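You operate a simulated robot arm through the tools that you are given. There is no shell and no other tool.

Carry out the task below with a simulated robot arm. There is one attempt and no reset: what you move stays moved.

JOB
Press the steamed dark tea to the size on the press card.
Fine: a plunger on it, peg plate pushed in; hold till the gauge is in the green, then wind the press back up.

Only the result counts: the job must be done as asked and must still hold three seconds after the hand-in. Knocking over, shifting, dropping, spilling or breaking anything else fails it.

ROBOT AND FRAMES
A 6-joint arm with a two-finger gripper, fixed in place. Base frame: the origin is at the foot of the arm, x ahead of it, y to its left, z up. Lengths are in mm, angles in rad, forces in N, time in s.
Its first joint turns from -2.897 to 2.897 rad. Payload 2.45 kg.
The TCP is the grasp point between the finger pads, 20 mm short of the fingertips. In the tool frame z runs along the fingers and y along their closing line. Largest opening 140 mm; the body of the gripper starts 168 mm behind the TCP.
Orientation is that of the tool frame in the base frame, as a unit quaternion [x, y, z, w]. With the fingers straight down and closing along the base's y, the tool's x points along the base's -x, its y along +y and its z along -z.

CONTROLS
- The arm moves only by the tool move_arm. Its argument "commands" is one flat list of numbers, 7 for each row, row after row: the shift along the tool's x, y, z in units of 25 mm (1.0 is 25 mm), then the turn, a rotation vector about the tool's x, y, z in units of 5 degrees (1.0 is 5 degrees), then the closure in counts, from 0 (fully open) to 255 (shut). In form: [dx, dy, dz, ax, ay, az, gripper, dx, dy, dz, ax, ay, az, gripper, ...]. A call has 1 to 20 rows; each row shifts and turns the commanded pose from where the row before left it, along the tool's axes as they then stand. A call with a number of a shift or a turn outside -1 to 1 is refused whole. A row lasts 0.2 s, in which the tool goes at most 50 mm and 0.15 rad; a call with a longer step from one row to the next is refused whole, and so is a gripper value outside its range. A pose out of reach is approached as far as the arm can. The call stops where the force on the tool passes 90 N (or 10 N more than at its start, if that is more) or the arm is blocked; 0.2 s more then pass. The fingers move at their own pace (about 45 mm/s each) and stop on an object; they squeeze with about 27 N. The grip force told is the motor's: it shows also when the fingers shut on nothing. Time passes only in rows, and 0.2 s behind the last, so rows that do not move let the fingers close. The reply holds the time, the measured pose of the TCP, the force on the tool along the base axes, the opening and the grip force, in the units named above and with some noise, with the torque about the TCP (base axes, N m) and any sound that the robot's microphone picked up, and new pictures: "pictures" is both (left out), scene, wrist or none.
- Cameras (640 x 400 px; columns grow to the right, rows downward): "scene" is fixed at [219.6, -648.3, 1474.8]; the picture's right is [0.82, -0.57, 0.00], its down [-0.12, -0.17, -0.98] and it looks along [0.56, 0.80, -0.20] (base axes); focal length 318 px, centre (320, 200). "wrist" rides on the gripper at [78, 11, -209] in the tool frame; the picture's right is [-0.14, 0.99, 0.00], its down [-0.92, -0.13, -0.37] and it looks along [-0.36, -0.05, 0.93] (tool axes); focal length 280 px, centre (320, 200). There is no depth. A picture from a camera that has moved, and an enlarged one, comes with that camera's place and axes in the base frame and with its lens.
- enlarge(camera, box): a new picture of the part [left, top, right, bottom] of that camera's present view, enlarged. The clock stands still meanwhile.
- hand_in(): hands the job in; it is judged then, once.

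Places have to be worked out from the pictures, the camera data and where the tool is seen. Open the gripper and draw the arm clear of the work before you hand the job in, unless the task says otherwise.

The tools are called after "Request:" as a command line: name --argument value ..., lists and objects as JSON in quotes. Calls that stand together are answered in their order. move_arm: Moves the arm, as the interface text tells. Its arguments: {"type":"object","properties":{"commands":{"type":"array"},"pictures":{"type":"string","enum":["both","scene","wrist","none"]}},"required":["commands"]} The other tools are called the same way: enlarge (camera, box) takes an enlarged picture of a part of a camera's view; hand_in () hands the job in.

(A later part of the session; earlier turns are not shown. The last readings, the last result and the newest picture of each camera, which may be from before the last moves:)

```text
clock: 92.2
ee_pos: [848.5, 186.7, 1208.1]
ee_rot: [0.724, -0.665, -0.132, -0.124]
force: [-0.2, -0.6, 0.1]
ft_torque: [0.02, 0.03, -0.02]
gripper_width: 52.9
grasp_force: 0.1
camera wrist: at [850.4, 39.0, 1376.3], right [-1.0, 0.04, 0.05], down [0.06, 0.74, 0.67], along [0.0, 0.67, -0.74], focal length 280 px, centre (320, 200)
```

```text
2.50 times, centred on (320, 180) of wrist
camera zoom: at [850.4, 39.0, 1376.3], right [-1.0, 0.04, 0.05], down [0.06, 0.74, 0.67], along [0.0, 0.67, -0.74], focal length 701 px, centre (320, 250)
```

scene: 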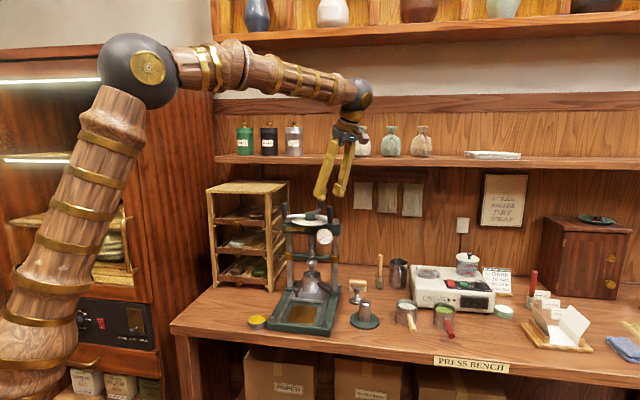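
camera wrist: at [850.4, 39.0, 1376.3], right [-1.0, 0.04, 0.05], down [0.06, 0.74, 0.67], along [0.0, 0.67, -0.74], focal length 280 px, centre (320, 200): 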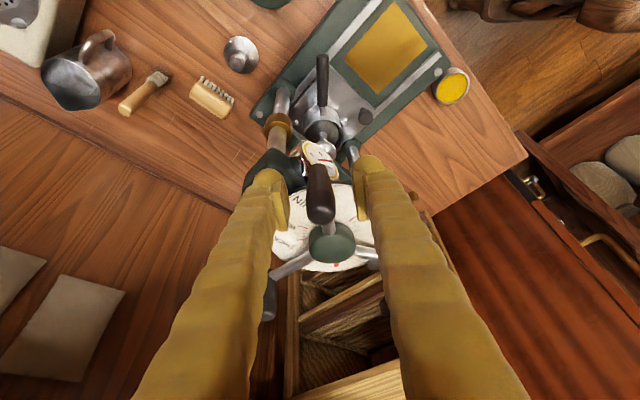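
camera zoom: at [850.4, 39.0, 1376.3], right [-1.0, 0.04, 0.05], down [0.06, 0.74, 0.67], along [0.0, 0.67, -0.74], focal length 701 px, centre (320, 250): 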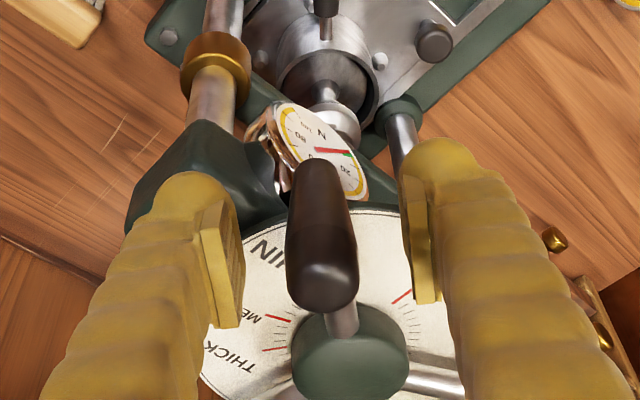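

The handle is centred. Closing on it, then turning clockwise 60° at 3° per row.

Request:
move_arm --commands '[0, 0, 0, 0, 0, 0, 255, 0, 0, 0, 0, 0, 0, 255, 0, 0, 0, 0, 0, 0, 255, 0, 0, 0, 0, 0, 0, 255]' --pictures "none"

Request:
move_arm --commands '[-0.005, 0.2052, 0.0019, 0.2145, 0, 0.5603, 255, -0.005, 0.2052, 0.0019, 0.2145, 0, 0.5603, 255, -0.005, 0.2052, 0.0019, 0.2145, 0, 0.5603, 255, -0.005, 0.2052, 0.0019, 0.2145, 0, 0.5603, 255, -0.005, 0.2052, 0.0019, 0.2145, 0, 0.5603, 255, -0.005, 0.2052, 0.0019, 0.2145, 0, 0.5603, 255, -0.005, 0.2052, 0.0019, 0.2145, 0, 0.5603, 255, -0.005, 0.2052, 0.0019, 0.2145, 0, 0.5603, 255, -0.005, 0.2052, 0.0019, 0.2145, 0, 0.5603, 255, -0.005, 0.2052, 0.0019, 0.2145, 0, 0.5603, 255, -0.005, 0.2052, 0.0019, 0.2145, 0, 0.5603, 255, -0.005, 0.2052, 0.0019, 0.2145, 0, 0.5603, 255, -0.005, 0.2052, 0.0019, 0.2145, 0, 0.5603, 255, -0.005, 0.2052, 0.0019, 0.2145, 0, 0.5603, 255, -0.005, 0.2052, 0.0019, 0.2145, 0, 0.5603, 255, -0.005, 0.2052, 0.0019, 0.2145, 0, 0.5603, 255, -0.005, 0.2052, 0.0019, 0.2145, 0, 0.5603, 255, -0.005, 0.2052, 0.0019, 0.2145, 0, 0.5603, 255, -0.005, 0.2052, 0.0019, 0.2145, 0, 0.5603, 255, -0.005, 0.2052, 0.0019, 0.2145, 0, 0.5603, 255]' --pictures "scene"

Request:
enlarge --camera "scene" --box '[285, 195, 345, 250]'

```text
clock: 93.2
ee_pos: [848.8, 185.6, 1208.5]
ee_rot: [0.725, -0.665, -0.132, -0.123]
force: [-0.8, 1.2, -0.9]
ft_torque: [0.01, 0.05, -0.01]
gripper_width: 20.3
grasp_force: 42.3
```

```text
clock: 97.5
ee_pos: [759.7, 227.2, 1209.1]
ee_rot: [-0.295, 0.938, 0.054, 0.174]
force: [-19.6, -17.5, -21.9]
ft_torque: [-0.18, 0.27, -0.04]
gripper_width: 19.9
grasp_force: 45.2
```

scene: 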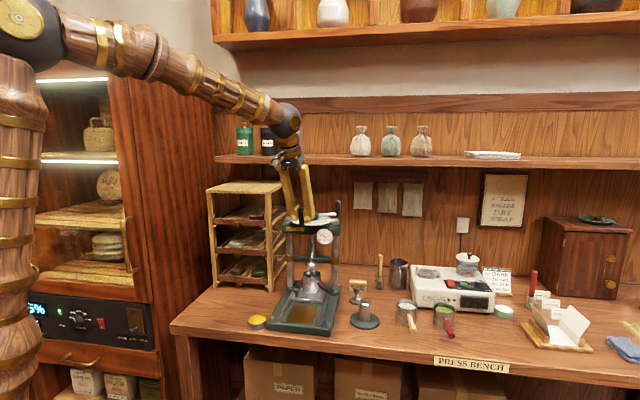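

```text
7.27 times, centred on (315, 222) of scene
camera zoom: at [219.6, -648.3, 1474.8], right [0.82, -0.57, 0.0], down [-0.12, -0.17, -0.98], along [0.56, 0.8, -0.2], focal length 2315 px, centre (356, 36)
```

zoom: 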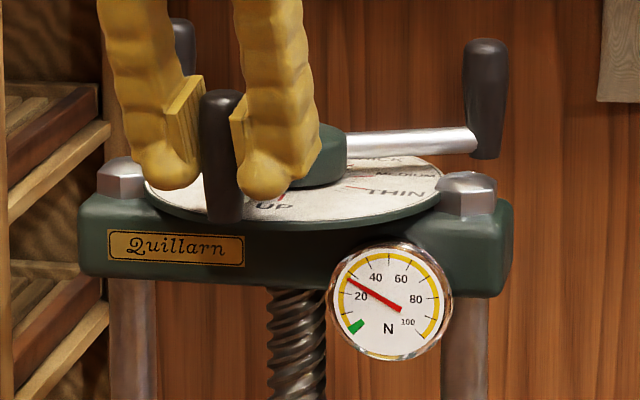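

Total turned is about 188°, gauge about 28 N. I'll relieve the radial/vertical load and continue 45° more, to about 233°.

Request:
move_arm --commands '[0.04, 0, 0.015, 0, 0, 0, 255, -0.005, 0.2052, 0.0019, 0.2145, 0, 0.5603, 255, -0.005, 0.2052, 0.0019, 0.2145, 0, 0.5603, 255, -0.005, 0.2052, 0.0019, 0.2145, 0, 0.5603, 255, -0.005, 0.2052, 0.0019, 0.2145, 0, 0.5603, 255, -0.005, 0.2052, 0.0019, 0.2145, 0, 0.5603, 255, -0.005, 0.2052, 0.0019, 0.2145, 0, 0.5603, 255, -0.005, 0.2052, 0.0019, 0.2145, 0, 0.5603, 255, -0.005, 0.2052, 0.0019, 0.2145, 0, 0.5603, 255, -0.005, 0.2052, 0.0019, 0.2145, 0, 0.5603, 255, -0.005, 0.2052, 0.0019, 0.2145, 0, 0.5603, 255, -0.005, 0.2052, 0.0019, 0.2145, 0, 0.5603, 255, -0.005, 0.2052, 0.0019, 0.2145, 0, 0.5603, 255, -0.005, 0.2052, 0.0019, 0.2145, 0, 0.5603, 255, -0.005, 0.2052, 0.0019, 0.2145, 0, 0.5603, 255, -0.005, 0.2052, 0.0019, 0.2145, 0, 0.5603, 255]' --pictures "both"

Request:
enlarge --camera "scene" --box '[285, 195, 345, 250]'

Request:
enlarge --camera "wrist" --box '[240, 180, 400, 330]'

```text
clock: 100.8
ee_pos: [741.2, 300.3, 1209.1]
ee_rot: [0.085, 0.979, -0.014, 0.182]
force: [-26.1, -1.1, -2.8]
ft_torque: [0.01, 0.17, -0.1]
gripper_width: 20.0
grasp_force: 44.5
camera wrist: at [598.5, 337.0, 1376.4], right [0.3, 0.95, 0.05], down [0.69, -0.25, 0.67], along [0.66, -0.17, -0.74], focal length 280 px, centre (320, 200)
```

scene: 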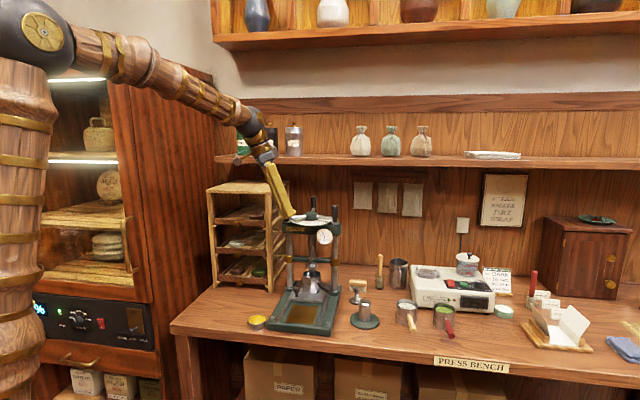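
wrist: 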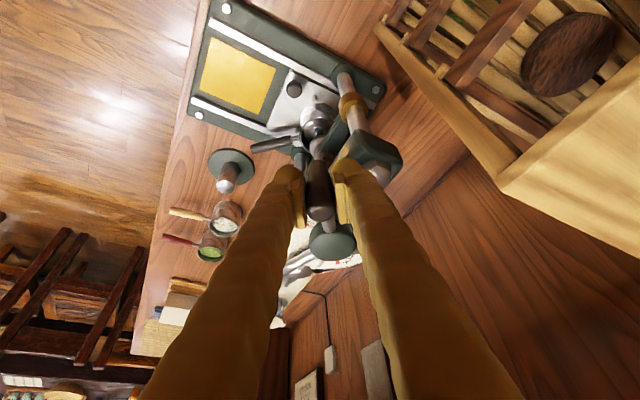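

```text
7.27 times, centred on (315, 222) of scene
camera zoom: at [219.6, -648.3, 1474.8], right [0.82, -0.57, 0.0], down [-0.12, -0.17, -0.98], along [0.56, 0.8, -0.2], focal length 2315 px, centre (356, 36)
```

zoom: 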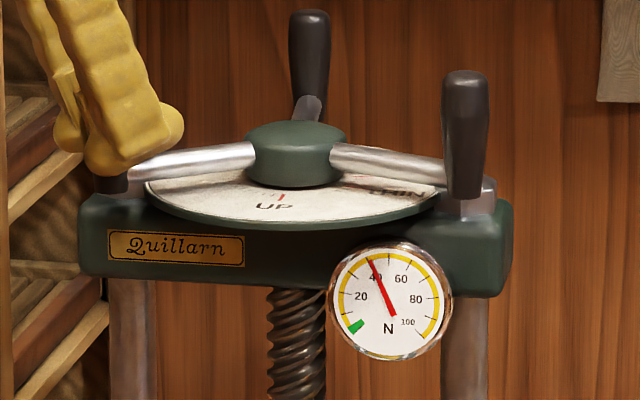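

```text
2.67 times, centred on (320, 255) of wrist
camera zoom: at [598.5, 337.0, 1376.4], right [0.3, 0.95, 0.05], down [0.69, -0.25, 0.67], along [0.66, -0.17, -0.74], focal length 748 px, centre (320, 53)
```

zoom: 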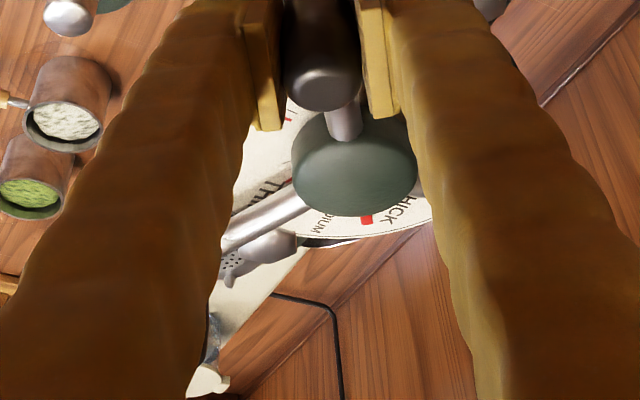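

Gauge about 43 N. In the wrist view the pointer lies between THICK and MEDIUM. I'll zoom in to see it against the ticks.

Request:
enlarge --camera "scene" --box '[305, 208, 337, 228]'

Request:
enlarge --camera "wrist" --box '[290, 215, 370, 275]'

```text
16.00 times, centred on (321, 218) of scene
camera zoom: at [219.6, -648.3, 1474.8], right [0.82, -0.57, 0.0], down [-0.12, -0.17, -0.98], along [0.56, 0.8, -0.2], focal length 5093 px, centre (304, -88)
```

zoom: 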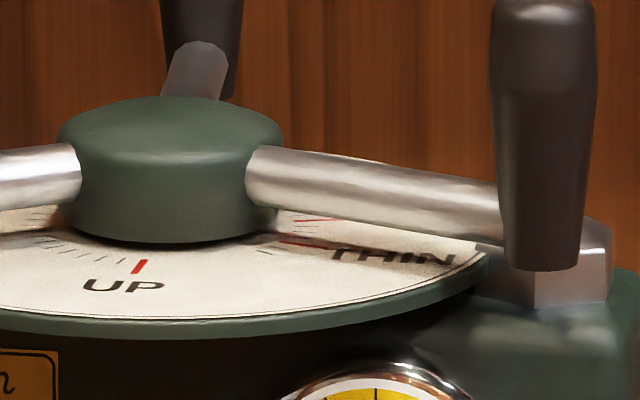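

```text
6.67 times, centred on (330, 245) of wrist
camera zoom: at [598.5, 337.0, 1376.4], right [0.3, 0.95, 0.05], down [0.69, -0.25, 0.67], along [0.66, -0.17, -0.74], focal length 1869 px, centre (253, -100)
```

zoom: 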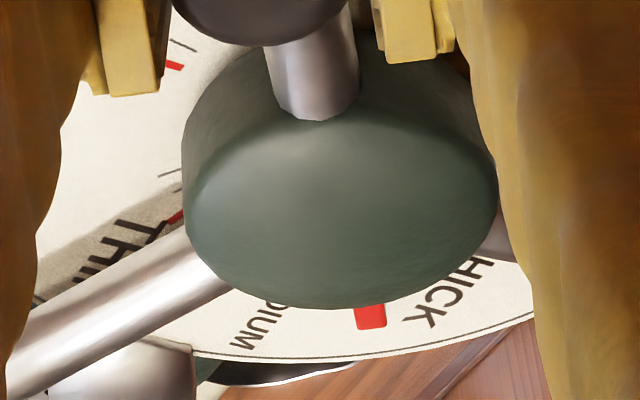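

From the geometry, UP is 0°, THICK 216°, MEDIUM 252° and THIN 288° (0.6, 0.7 and 0.8 turn). The wheel is now at about 234°, so 18° remain. I'll relieve the radial load and turn 15° more, slowly.

Request:
move_arm --commands '[0.03, 0, -0.0114, 0, 0, 0, 255, -0.005, 0.2052, 0.0019, 0.2145, 0, 0.5603, 255, -0.005, 0.2052, 0.0019, 0.2145, 0, 0.5603, 255, -0.005, 0.2052, 0.0019, 0.2145, 0, 0.5603, 255, -0.005, 0.2052, 0.0019, 0.2145, 0, 0.5603, 255, -0.005, 0.2052, 0.0019, 0.2145, 0, 0.5603, 255, 0, 0, 0, 0, 0, 0, 255]' --pictures "both"

Request:
enlarge --camera "scene" --box '[285, 200, 345, 250]'

Request:
enlarge --camera "wrist" --box '[290, 205, 370, 275]'

```text
clock: 102.5
ee_pos: [749.5, 323.6, 1209.7]
ee_rot: [0.213, 0.96, -0.039, 0.179]
force: [-20.6, 4.7, -12.0]
ft_torque: [0.02, 0.11, -0.14]
gripper_width: 20.1
grasp_force: 44.3
camera wrist: at [619.8, 396.8, 1376.5], right [0.53, 0.84, 0.05], down [0.6, -0.42, 0.67], along [0.59, -0.33, -0.74], focal length 280 px, centre (320, 200)
```

scene: 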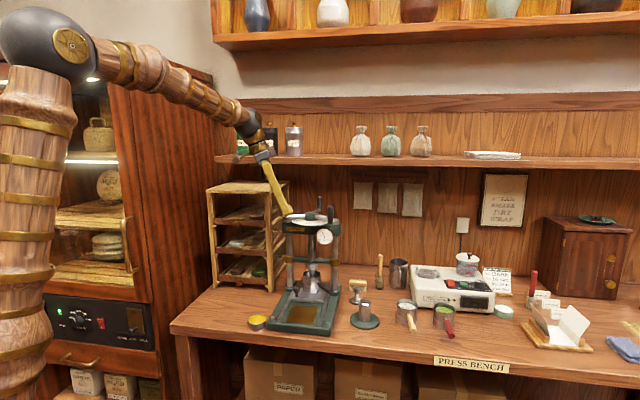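
wrist: 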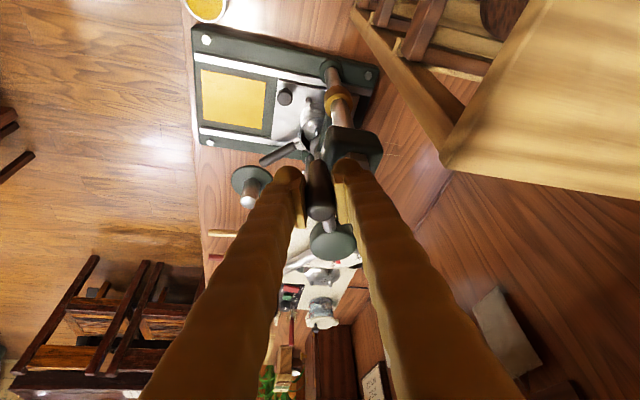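

```text
8.00 times, centred on (315, 225) of scene
camera zoom: at [219.6, -648.3, 1474.8], right [0.82, -0.57, 0.0], down [-0.12, -0.17, -0.98], along [0.56, 0.8, -0.2], focal length 2547 px, centre (360, 0)
```

zoom: 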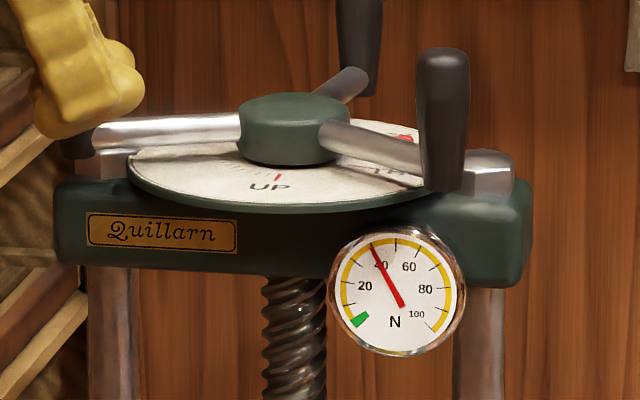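

```text
5.71 times, centred on (330, 240) of wrist
camera zoom: at [619.8, 396.8, 1376.5], right [0.53, 0.84, 0.05], down [0.6, -0.42, 0.67], along [0.59, -0.33, -0.74], focal length 1602 px, centre (263, -29)
```

zoom: 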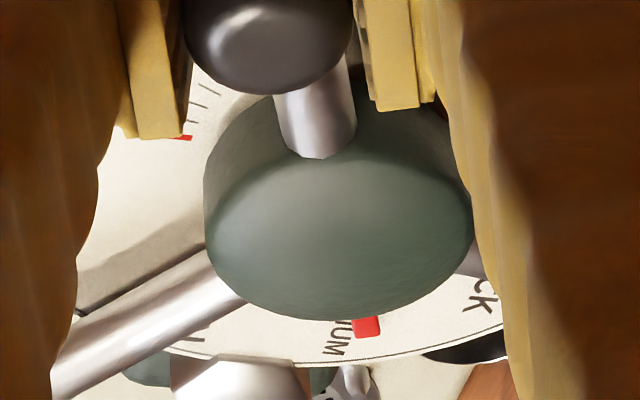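

Gauge about 43 N, total about 248°. I'll zoom on the pointer against the MEDIUM label from both cameras.

Request:
enlarge --camera "scene" --box '[312, 210, 336, 225]'

Request:
enlarge --camera "wrist" --box '[315, 245, 360, 275]'

```text
16.00 times, centred on (324, 218) of scene
camera zoom: at [219.6, -648.3, 1474.8], right [0.82, -0.57, 0.0], down [-0.12, -0.17, -0.98], along [0.56, 0.8, -0.2], focal length 5093 px, centre (256, -80)
```

zoom: 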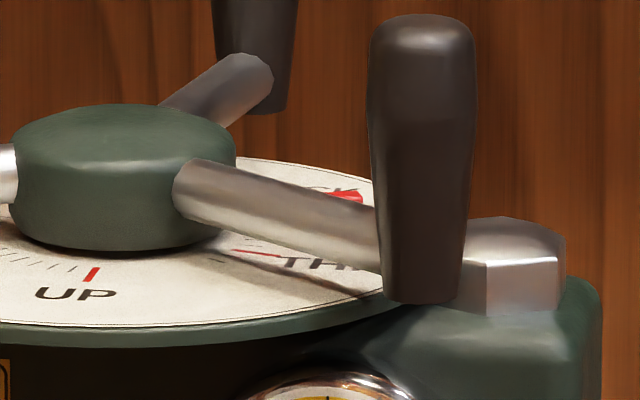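

```text
13.33 times, centred on (338, 260) of wrist
camera zoom: at [619.8, 396.8, 1376.5], right [0.53, 0.84, 0.05], down [0.6, -0.42, 0.67], along [0.59, -0.33, -0.74], focal length 3738 px, centre (87, -600)
```

zoom: 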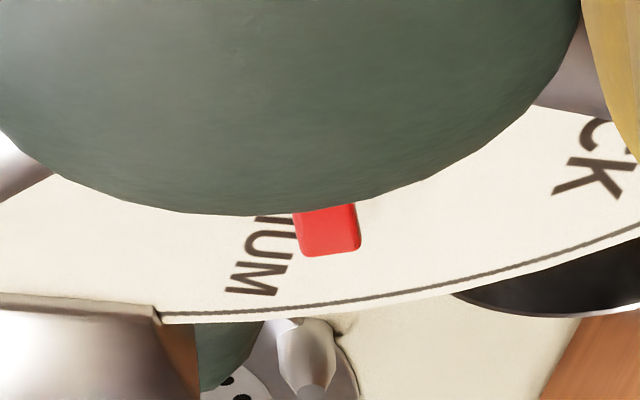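

By handle position the total is about 248°, a little short of MEDIUM. I'll turn 2.5° more, then release and look straight at the ticks.

Request:
move_arm --commands '[-0.004, 0.171, 0.0016, 0.179, 0, 0.467, 255, 0, 0, 0, 0, 0, 0, 255, 0.0142, 0, 0.0374, 0, 0, 0, 190, 0, 0, 0, 0, 0, 0, 150, 0, 0, 0, 0, 0, 0, 150, -0.336, 0, -0.885, 0, 0, 0, 150, -0.336, 0, -0.885, 0, 0, 0, 150, -0.336, 0, -0.885, 0, 0, 0, 150]' --pictures "both"

Request:
enlarge --camera "wrist" --box '[270, 160, 390, 270]'

Request:
enlarge --camera "scene" --box '[285, 200, 345, 250]'

```text
clock: 104.2
ee_pos: [750.2, 327.9, 1279.5]
ee_rot: [0.233, 0.955, -0.042, 0.177]
force: [-0.6, -0.8, -0.4]
ft_torque: [0.02, -0.02, 0.01]
gripper_width: 57.7
grasp_force: 0.2
camera wrist: at [625.0, 405.8, 1446.2], right [0.57, 0.82, 0.05], down [0.59, -0.45, 0.67], along [0.58, -0.36, -0.74], focal length 280 px, centre (320, 200)
```

scene: 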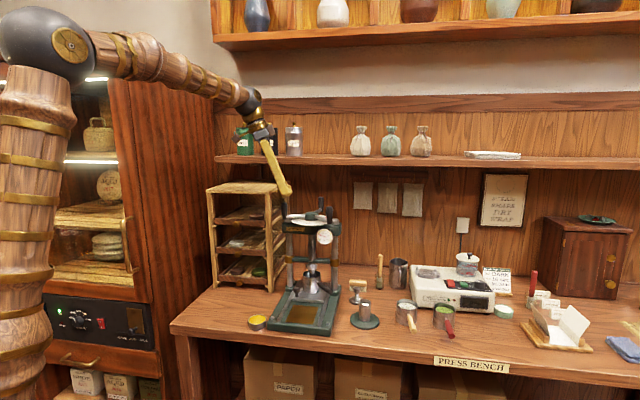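
wrist: 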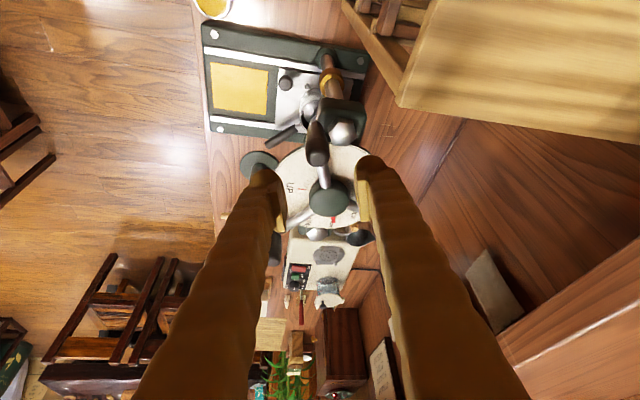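

```text
3.64 times, centred on (330, 215) of wrist
camera zoom: at [625.0, 405.8, 1446.2], right [0.57, 0.82, 0.05], down [0.59, -0.45, 0.67], along [0.58, -0.36, -0.74], focal length 1020 px, centre (284, 146)
```

zoom: 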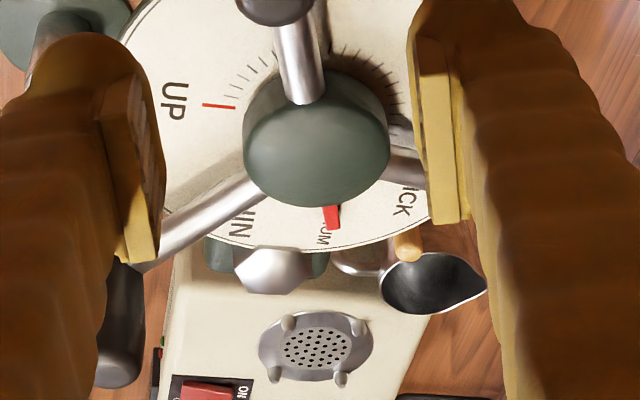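

```text
8.00 times, centred on (315, 225) of scene
camera zoom: at [219.6, -648.3, 1474.8], right [0.82, -0.57, 0.0], down [-0.12, -0.17, -0.98], along [0.56, 0.8, -0.2], focal length 2547 px, centre (360, 0)
```

zoom: 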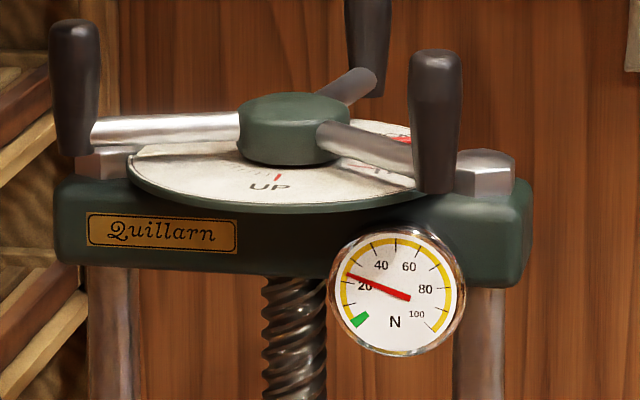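

Gauge is about 24 N and falling, and the pointer overlaps the MEDIUM label. I'll swing back around the front at height to the view from 275° to check it against the red tick, which also lets the tea relax.

Request:
move_arm --commands '[-0.0139, -0.3416, 0.0053, -0.355, 0, -0.935, 150, -0.0139, -0.3416, 0.0053, -0.355, 0, -0.935, 150, -0.0139, -0.3416, 0.0053, -0.355, 0, -0.935, 150, -0.0139, -0.3416, 0.0053, -0.355, 0, -0.935, 150, -0.0139, -0.3416, 0.0053, -0.355, 0, -0.935, 150, -0.0139, -0.3416, 0.0053, -0.355, 0, -0.935, 150, -0.0139, -0.3416, 0.0053, -0.355, 0, -0.935, 150, -0.0139, -0.3416, 0.0053, -0.355, 0, -0.935, 150, -0.0139, -0.3416, 0.0053, -0.355, 0, -0.935, 150, -0.0139, -0.3416, 0.0053, -0.355, 0, -0.935, 150, -0.0139, -0.3416, 0.0053, -0.355, 0, -0.935, 150, -0.0139, -0.3416, 0.0053, -0.355, 0, -0.935, 150, -0.0139, -0.3416, 0.0053, -0.355, 0, -0.935, 150, -0.0139, -0.3416, 0.0053, -0.355, 0, -0.935, 150, -0.0139, -0.3416, 0.0053, -0.355, 0, -0.935, 150, -0.0139, -0.3416, 0.0053, -0.355, 0, -0.935, 150, -0.0139, -0.3416, 0.0053, -0.355, 0, -0.935, 150, -0.0139, -0.3416, 0.0053, -0.355, 0, -0.935, 150, -0.0139, -0.3416, 0.0053, -0.355, 0, -0.935, 150, -0.0139, -0.3416, 0.0053, -0.355, 0, -0.935, 150]' --pictures "none"

Request:
move_arm --commands '[-0.0139, -0.3416, 0.0053, -0.355, 0, -0.935, 100, -0.0139, -0.3416, 0.0053, -0.355, 0, -0.935, 60, -0.0139, -0.3416, 0.0053, -0.355, 0, -0.935, 60, -0.0139, -0.3416, 0.0053, -0.355, 0, -0.935, 60]' --pictures "both"

Request:
enlarge --camera "wrist" --box '[260, 120, 380, 240]'

Request:
enlarge --camera "scene" --box '[285, 200, 345, 250]'

```text
clock: 108.5
ee_pos: [806.5, 189.0, 1281.3]
ee_rot: [-0.584, 0.791, 0.105, 0.147]
force: [0.3, -0.2, -1.1]
ft_torque: [-0.04, -0.03, 0.01]
gripper_width: 57.8
grasp_force: 0.1
```

```text
clock: 109.5
ee_pos: [840.7, 184.7, 1281.4]
ee_rot: [0.712, -0.679, -0.127, -0.125]
force: [0.1, 0.2, 0.4]
ft_torque: [0.01, -0.03, -0.02]
gripper_width: 106.8
grasp_force: 0.0
camera wrist: at [836.2, 38.1, 1449.6], right [-1.0, 0.08, 0.04], down [0.09, 0.74, 0.67], along [0.02, 0.67, -0.74], focal length 280 px, centre (320, 200)
```

scene: 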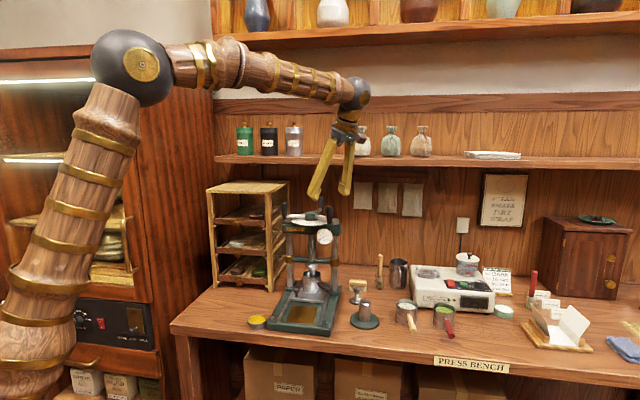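
wrist: 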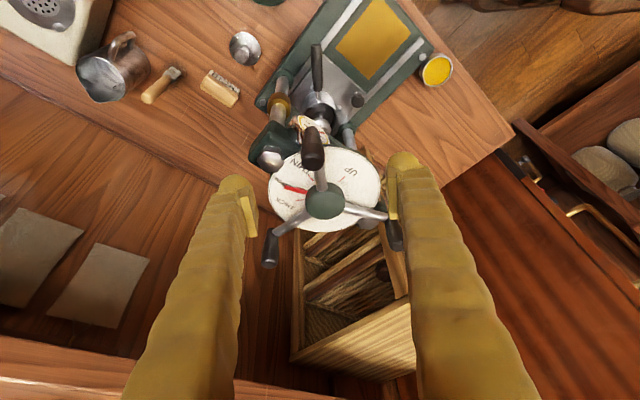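

```text
3.33 times, centred on (320, 180) of wrist
camera zoom: at [836.2, 38.1, 1449.6], right [-1.0, 0.08, 0.04], down [0.09, 0.74, 0.67], along [0.02, 0.67, -0.74], focal length 935 px, centre (320, 267)
```

zoom: 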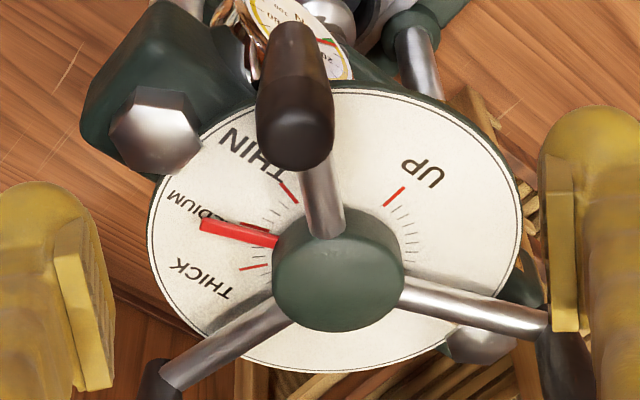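

```text
8.00 times, centred on (315, 225) of scene
camera zoom: at [219.6, -648.3, 1474.8], right [0.82, -0.57, 0.0], down [-0.12, -0.17, -0.98], along [0.56, 0.8, -0.2], focal length 2547 px, centre (360, 0)
```

zoom: 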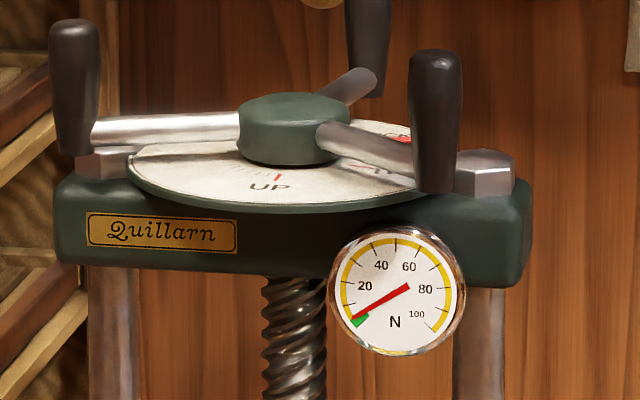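

The gauge needle is now entering the green. I'll zoom in on the pointer, ticks and gauge.

Request:
enlarge --camera "wrist" --box '[275, 160, 335, 210]'

Request:
enlarge --camera "scene" --box '[312, 222, 342, 247]'

```text
8.00 times, centred on (305, 185) of wrist
camera zoom: at [836.2, 38.1, 1449.6], right [-1.0, 0.08, 0.04], down [0.09, 0.74, 0.67], along [0.02, 0.67, -0.74], focal length 2243 px, centre (440, 320)
```

zoom: 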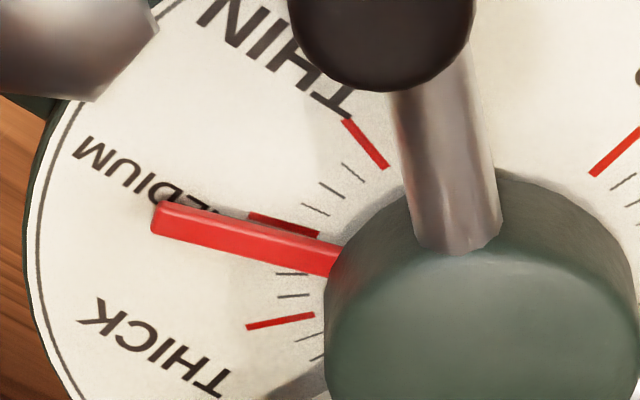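

```text
16.00 times, centred on (327, 234) of scene
camera zoom: at [219.6, -648.3, 1474.8], right [0.82, -0.57, 0.0], down [-0.12, -0.17, -0.98], along [0.56, 0.8, -0.2], focal length 5093 px, centre (208, -352)
```

zoom: 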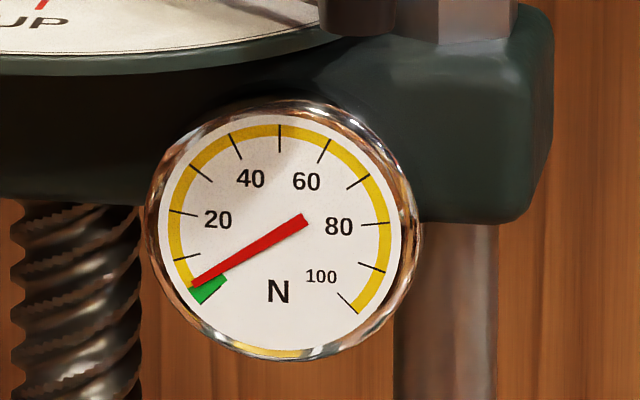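

The pointer sits on the MEDIUM tick within about 1–2°, once corrected for its height above the dial (total about 251°, steps 36° apart). The gauge is at the edge of the green at about 6 N. I'll hold still 4 s so it settles well into the green.

Request:
move_arm --commands '[0, 0, 0, 0, 0, 0, 60, 0, 0, 0, 0, 0, 0, 60, 0, 0, 0, 0, 0, 0, 60, 0, 0, 0, 0, 0, 0, 60, 0, 0, 0, 0, 0, 0, 60, 0, 0, 0, 0, 0, 0, 60, 0, 0, 0, 0, 0, 0, 60, 0, 0, 0, 0, 0, 0, 60, 0, 0, 0, 0, 0, 0, 60, 0, 0, 0, 0, 0, 0, 60, 0, 0, 0, 0, 0, 0, 60, 0, 0, 0, 0, 0, 0, 60, 0, 0, 0, 0, 0, 0, 60, 0, 0, 0, 0, 0, 0, 60, 0, 0, 0, 0, 0, 0, 60, 0, 0, 0, 0, 0, 0, 60, 0, 0, 0, 0, 0, 0, 60, 0, 0, 0, 0, 0, 0, 60, 0, 0, 0, 0, 0, 0, 60, 0, 0, 0, 0, 0, 0, 60]' --pictures "scene"

Request:
enlarge --camera "scene" --box '[312, 222, 342, 247]'

Request:
enlarge --camera "wrist" --box '[275, 160, 335, 210]'

Request:
enlarge --camera "scene" --box '[275, 240, 345, 310]'

```text
clock: 113.7
ee_pos: [840.9, 184.6, 1281.1]
ee_rot: [0.711, -0.68, -0.127, -0.126]
force: [0.7, -0.6, -0.2]
ft_torque: [-0.01, 0.02, -0.01]
gripper_width: 107.2
grasp_force: 0.1
```

scene: 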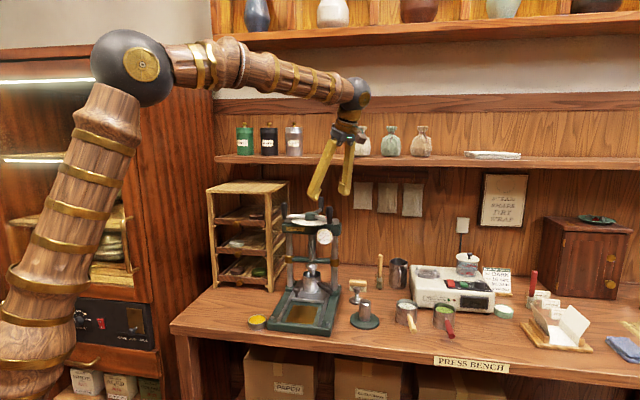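

```text
16.00 times, centred on (327, 234) of scene
camera zoom: at [219.6, -648.3, 1474.8], right [0.82, -0.57, 0.0], down [-0.12, -0.17, -0.98], along [0.56, 0.8, -0.2], focal length 5093 px, centre (208, -352)
```

zoom: 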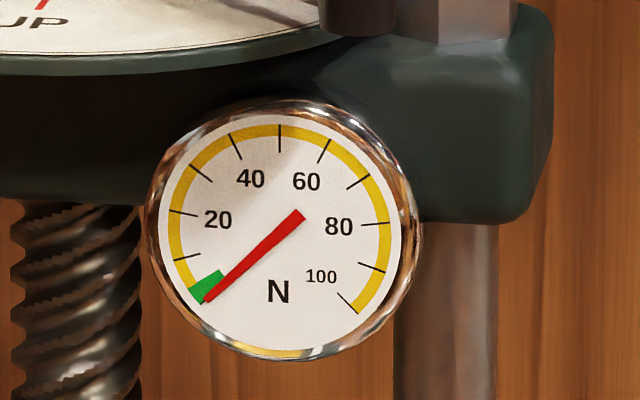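

```text
8.00 times, centred on (305, 185) of wrist
camera zoom: at [836.1, 38.2, 1449.2], right [-1.0, 0.08, 0.04], down [0.09, 0.74, 0.67], along [0.02, 0.67, -0.74], focal length 2243 px, centre (440, 320)
```

zoom: 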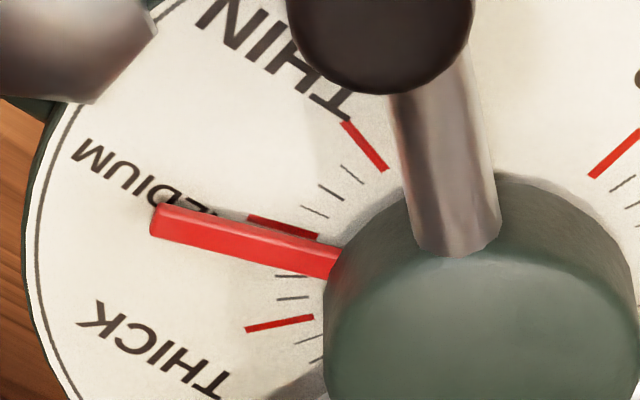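

```text
5.71 times, centred on (310, 275) of scene
camera zoom: at [219.6, -648.3, 1474.8], right [0.82, -0.57, 0.0], down [-0.12, -0.17, -0.98], along [0.56, 0.8, -0.2], focal length 1819 px, centre (377, -229)
```

zoom: 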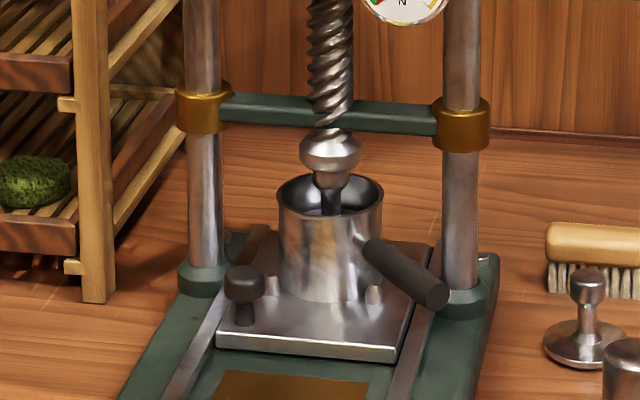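

The gauge is fully in the green at about 0 N. Compared with the tick, the pointer is perhaps 1–2° short of MEDIUM. I'll grip the handle right below me, at 274°, for a small trim and then wait for green again.

Request:
move_arm --commands '[0, 0, 0, 0, 0, 0, 158, 0.237, -0.032, 0.68, 0, 0, 0, 158, 0.237, -0.032, 0.68, 0, 0, 0, 158, 0.237, -0.032, 0.68, 0, 0, 0, 158, 0.237, -0.032, 0.68, 0, 0, 0, 158, 0, 0, 0, 0, 0, 0, 158]' --pictures "wrist"

Request:
enlarge --camera "wrist" --box '[220, 100, 420, 260]'

Request:
enlarge --camera "wrist" --box '[275, 190, 335, 240]'

```text
clock: 115.0
ee_pos: [844.9, 186.4, 1209.6]
ee_rot: [0.712, -0.679, -0.127, -0.126]
force: [0.5, 0.1, 0.3]
ft_torque: [-0.02, 0.01, -0.01]
gripper_width: 52.9
grasp_force: 0.0
camera wrist: at [839.6, 40.4, 1376.3], right [-1.0, 0.08, 0.04], down [0.09, 0.74, 0.67], along [0.02, 0.67, -0.74], focal length 280 px, centre (320, 200)
```

wrist: 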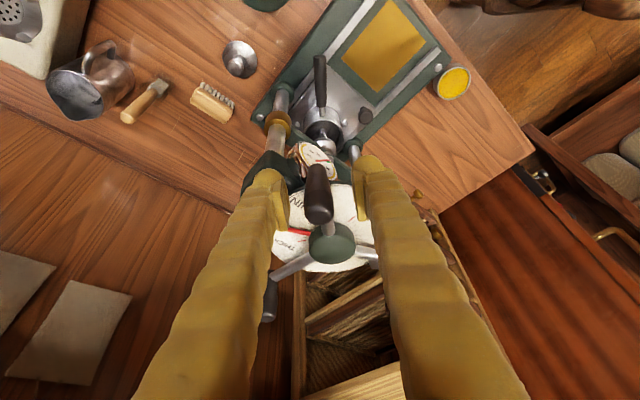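

```text
2.50 times, centred on (320, 180) of wrist
camera zoom: at [839.6, 40.4, 1376.3], right [-1.0, 0.08, 0.04], down [0.09, 0.74, 0.67], along [0.02, 0.67, -0.74], focal length 701 px, centre (320, 250)
```

zoom: 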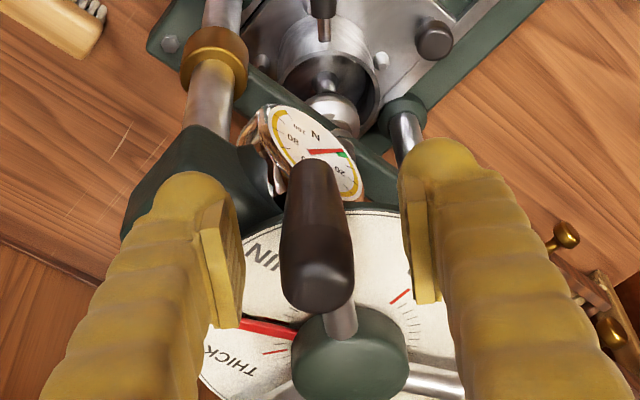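

```text
8.00 times, centred on (305, 215) of wrist
camera zoom: at [839.6, 40.4, 1376.3], right [-1.0, 0.08, 0.04], down [0.09, 0.74, 0.67], along [0.02, 0.67, -0.74], focal length 2243 px, centre (440, 80)
```

zoom: 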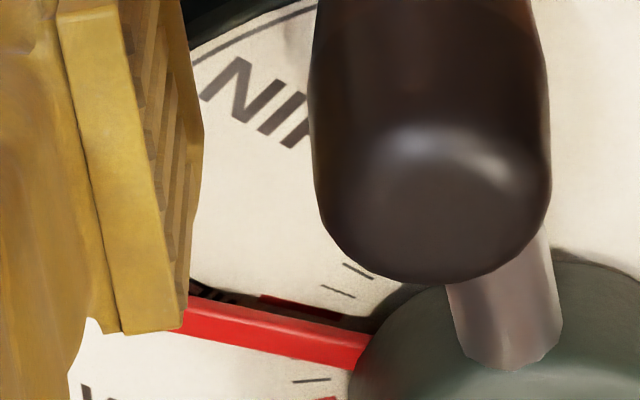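

Closing will push the handle about 2 mm clockwise to centre it, which is roughly the 1.2° trim I want. I'll close and re-check the pointer.

Request:
move_arm --commands '[0, 0, 0, 0, 0, 0, 255, 0, 0, 0, 0, 0, 0, 255, 0, 0, 0, 0, 0, 0, 255, 0, 0, 0, 0, 0, 0, 255]' --pictures "scene"

Request:
enlarge --camera "scene" --box '[312, 222, 342, 247]'

Request:
enlarge --camera "wrist" --box '[275, 190, 335, 240]'

```text
clock: 116.0
ee_pos: [844.0, 186.5, 1208.3]
ee_rot: [0.711, -0.68, -0.127, -0.126]
force: [-3.0, -0.4, -2.8]
ft_torque: [0.04, 0.11, 0.03]
gripper_width: 20.2
grasp_force: 42.6
```

scene: 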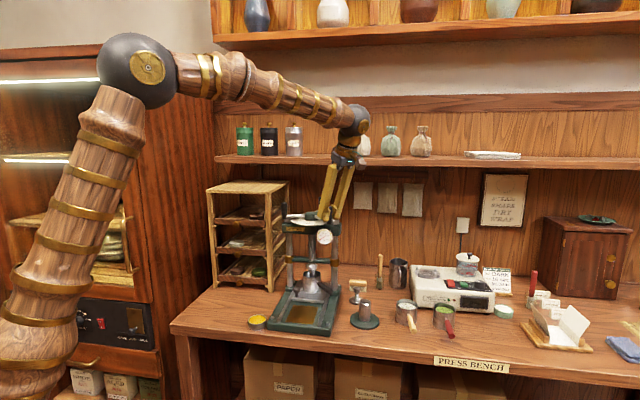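

```text
16.00 times, centred on (327, 234) of scene
camera zoom: at [219.6, -648.3, 1474.8], right [0.82, -0.57, 0.0], down [-0.12, -0.17, -0.98], along [0.56, 0.8, -0.2], focal length 5093 px, centre (208, -352)
```

zoom: 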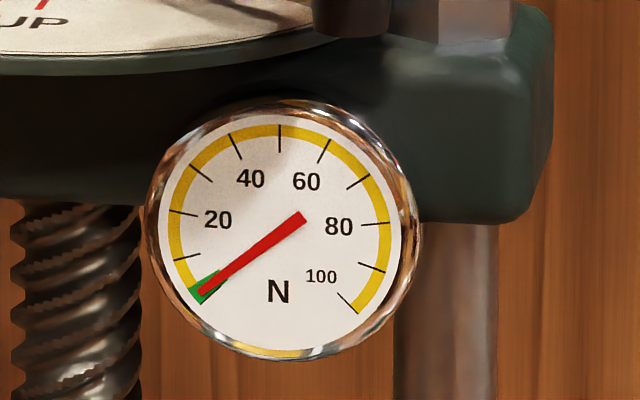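

```text
8.00 times, centred on (305, 215) of wrist
camera zoom: at [839.6, 40.4, 1376.4], right [-1.0, 0.08, 0.04], down [0.09, 0.74, 0.67], along [0.02, 0.67, -0.74], focal length 2243 px, centre (440, 80)
```

zoom: 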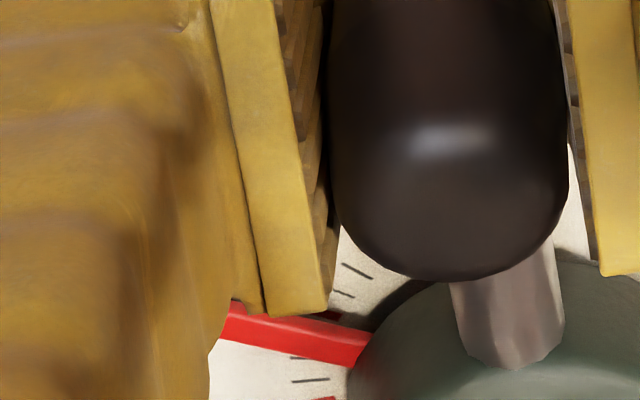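

The trim took: gauge about 2–3 N (in the green) and the handle reads about 251.5° total, with the pointer over the MEDIUM tick. I'll release, lift clear, and travel around the front to the left handle at about 153°, ready to wind back up while the tea finishes relaxing.

Request:
move_arm --commands '[0, 0, 0, 0, 0, 0, 158, 0, 0, 0, 0, 0, 0, 158, -0.336, 0, -0.885, 0, 0, 0, 150, -0.336, 0, -0.885, 0, 0, 0, 150, -0.336, 0, -0.885, 0, 0, 0, 150, -0.0139, 0.3416, 0.0053, 0.355, 0, 0.935, 150, -0.0139, 0.3416, 0.0053, 0.355, 0, 0.935, 150, -0.0139, 0.3416, 0.0053, 0.355, 0, 0.935, 150, -0.0139, 0.3416, 0.0053, 0.355, 0, 0.935, 150, -0.0139, 0.3416, 0.0053, 0.355, 0, 0.935, 150, -0.0139, 0.3416, 0.0053, 0.355, 0, 0.935, 150, -0.0139, 0.3416, 0.0053, 0.355, 0, 0.935, 150, -0.0139, 0.3416, 0.0053, 0.355, 0, 0.935, 150, -0.0139, 0.3416, 0.0053, 0.355, 0, 0.935, 150, -0.0139, 0.3416, 0.0053, 0.355, 0, 0.935, 150, -0.0139, 0.3416, 0.0053, 0.355, 0, 0.935, 150, -0.0139, 0.3416, 0.0053, 0.355, 0, 0.935, 150]' --pictures "none"

Request:
move_arm --commands '[-0.0139, 0.3416, 0.0053, 0.355, 0, 0.935, 150, -0.0139, 0.3416, 0.0053, 0.355, 0, 0.935, 150, -0.0139, 0.3416, 0.0053, 0.355, 0, 0.935, 150, -0.0139, 0.3416, 0.0053, 0.355, 0, 0.935, 150, -0.0139, 0.3416, 0.0053, 0.355, 0, 0.935, 150, -0.0139, 0.3416, 0.0053, 0.355, 0, 0.935, 150, -0.0139, 0.3416, 0.0053, 0.355, 0, 0.935, 150, -0.0139, 0.3416, 0.0053, 0.355, 0, 0.935, 150, -0.0139, 0.3416, 0.0053, 0.355, 0, 0.935, 150, -0.0139, 0.3416, 0.0053, 0.355, 0, 0.935, 150, -0.0139, 0.3416, 0.0053, 0.355, 0, 0.935, 150, -0.0139, 0.3416, 0.0053, 0.355, 0, 0.935, 150]' --pictures "both"

Request:
enlarge --camera "wrist" --box '[220, 100, 420, 260]'

Request:
enlarge --camera "scene" --box '[285, 200, 345, 250]'

```text
clock: 119.7
ee_pos: [756.7, 232.2, 1279.8]
ee_rot: [-0.276, 0.944, 0.049, 0.176]
force: [-0.5, 0.4, 0.0]
ft_torque: [-0.03, 0.01, -0.01]
gripper_width: 57.9
grasp_force: 0.1
```

```text
clock: 122.2
ee_pos: [751.0, 327.9, 1281.5]
ee_rot: [0.234, 0.955, -0.043, 0.178]
force: [-0.6, -0.2, -0.4]
ft_torque: [-0.02, -0.04, -0.01]
gripper_width: 57.3
grasp_force: 0.0
camera wrist: at [626.0, 407.2, 1447.0], right [0.57, 0.82, 0.05], down [0.58, -0.45, 0.67], along [0.58, -0.36, -0.74], focal length 280 px, centre (320, 200)
```

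scene: 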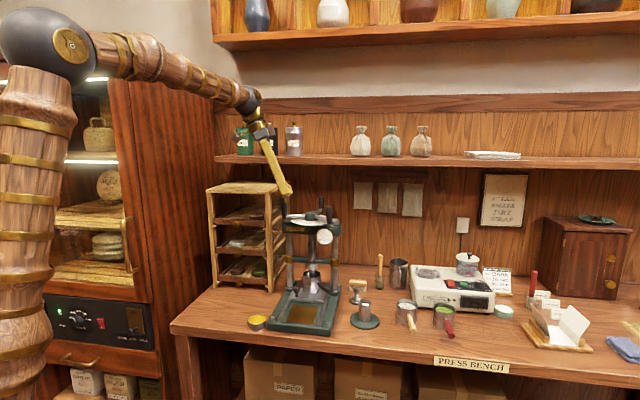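
wrist: 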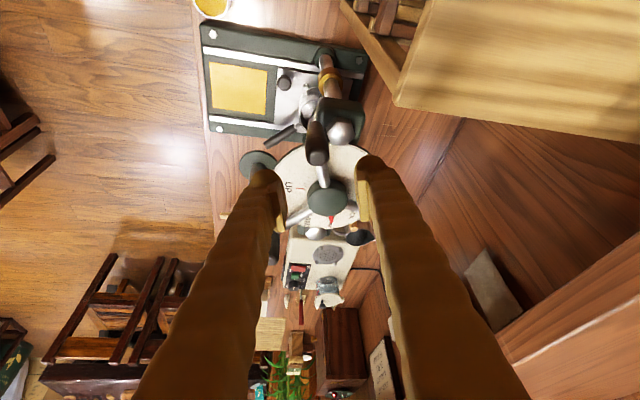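

```text
2.50 times, centred on (320, 180) of wrist
camera zoom: at [626.0, 407.2, 1447.0], right [0.57, 0.82, 0.05], down [0.58, -0.45, 0.67], along [0.58, -0.36, -0.74], focal length 701 px, centre (320, 250)
```

zoom: 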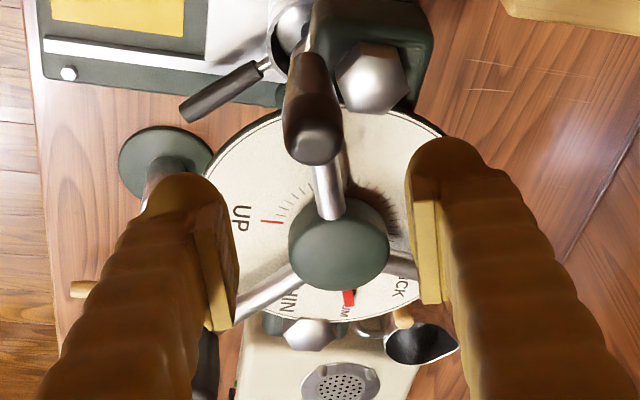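

```text
8.00 times, centred on (315, 225) of scene
camera zoom: at [219.6, -648.3, 1474.8], right [0.82, -0.57, 0.0], down [-0.12, -0.17, -0.98], along [0.56, 0.8, -0.2], focal length 2547 px, centre (360, 0)
```

zoom: 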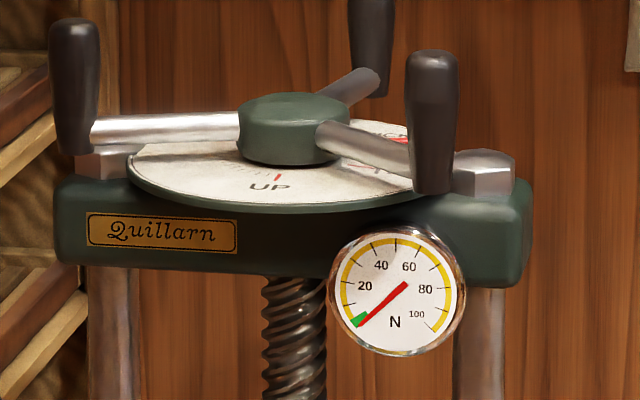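

The gauge is at 0, well in the green, with the pointer on MEDIUM. The handle is at (750,331). I'll descend onto it and grip.

Request:
move_arm --commands '[0.284, 0.021, 0.662, 0, 0, 0, 158, 0.284, 0.021, 0.662, 0, 0, 0, 158, 0.284, 0.021, 0.662, 0, 0, 0, 158, 0.284, 0.021, 0.662, 0, 0, 0, 158, 0, 0, 0, 0, 0, 0, 158]' --pictures "wrist"

Request:
enlarge --camera "wrist" --box '[220, 100, 420, 260]'

```text
clock: 123.5
ee_pos: [752.5, 331.9, 1206.7]
ee_rot: [0.234, 0.955, -0.043, 0.178]
force: [0.0, -0.2, 0.0]
ft_torque: [-0.03, -0.01, -0.01]
gripper_width: 53.2
grasp_force: 0.0
camera wrist: at [625.0, 410.3, 1374.1], right [0.57, 0.82, 0.05], down [0.59, -0.45, 0.67], along [0.58, -0.36, -0.74], focal length 280 px, centre (320, 200)
```

wrist: 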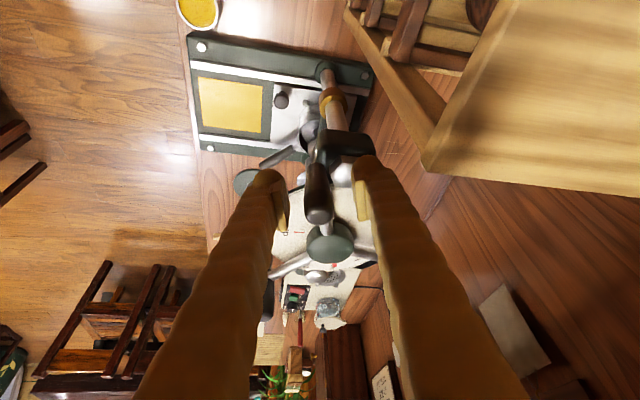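

```text
2.50 times, centred on (320, 180) of wrist
camera zoom: at [625.0, 410.3, 1374.1], right [0.57, 0.82, 0.05], down [0.59, -0.45, 0.67], along [0.58, -0.36, -0.74], focal length 701 px, centre (320, 250)
```

zoom: 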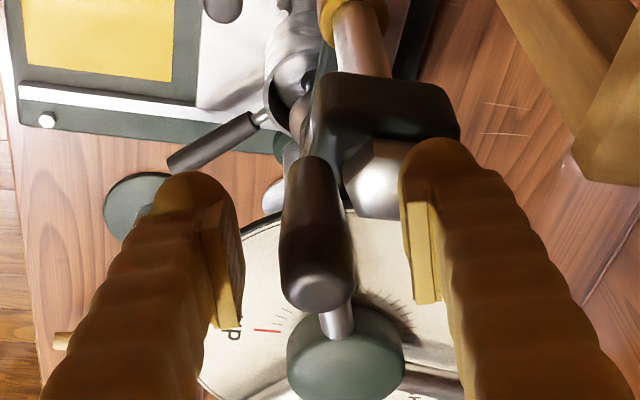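

I'll shift 2.5 mm counter-clockwise first so closing can't press further, then grip and start winding up (counter-clockwise).

Request:
move_arm --commands '[0, -0.11, 0, 0, 0, 0, 158, 0, 0, 0, 0, 0, 0, 255, 0, 0, 0, 0, 0, 0, 255, 0, 0, 0, 0, 0, 0, 255, 0, 0, 0, 0, 0, 0, 255, -0.005, -0.2052, 0.0019, -0.2145, 0, -0.5603, 255, -0.005, -0.2052, 0.0019, -0.2145, 0, -0.5603, 255, -0.005, -0.2052, 0.0019, -0.2145, 0, -0.5603, 255, -0.0139, -0.3416, 0.0053, -0.357, 0, -0.934, 255, -0.0139, -0.3416, 0.0053, -0.357, 0, -0.934, 255, -0.0139, -0.3416, 0.0053, -0.357, 0, -0.934, 255]' --pictures "scene"

Request:
enlarge --camera "scene" --box '[275, 195, 345, 310]'

```text
clock: 125.8
ee_pos: [739.5, 290.3, 1207.6]
ee_rot: [0.029, 0.983, -0.005, 0.183]
force: [30.9, -1.2, -7.5]
ft_torque: [-0.04, -0.25, -0.1]
gripper_width: 19.6
grasp_force: 44.4
```

scene: 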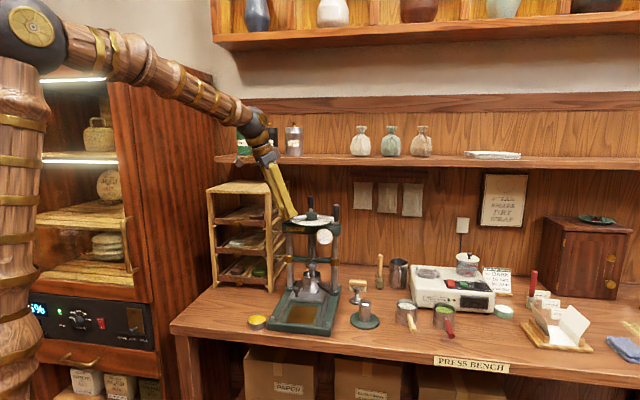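

```text
3.48 times, centred on (310, 252) of scene
camera zoom: at [219.6, -648.3, 1474.8], right [0.82, -0.57, 0.0], down [-0.12, -0.17, -0.98], along [0.56, 0.8, -0.2], focal length 1107 px, centre (355, 17)
```

zoom: 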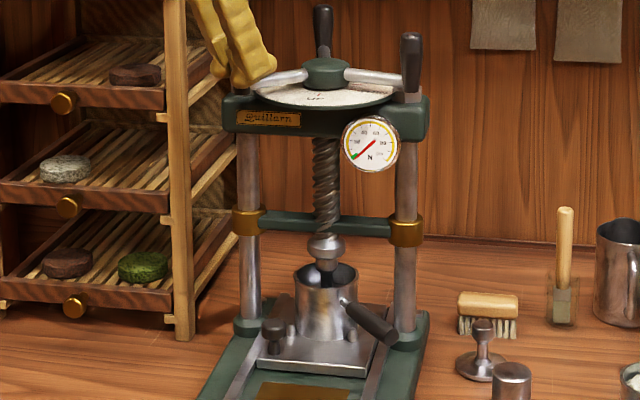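

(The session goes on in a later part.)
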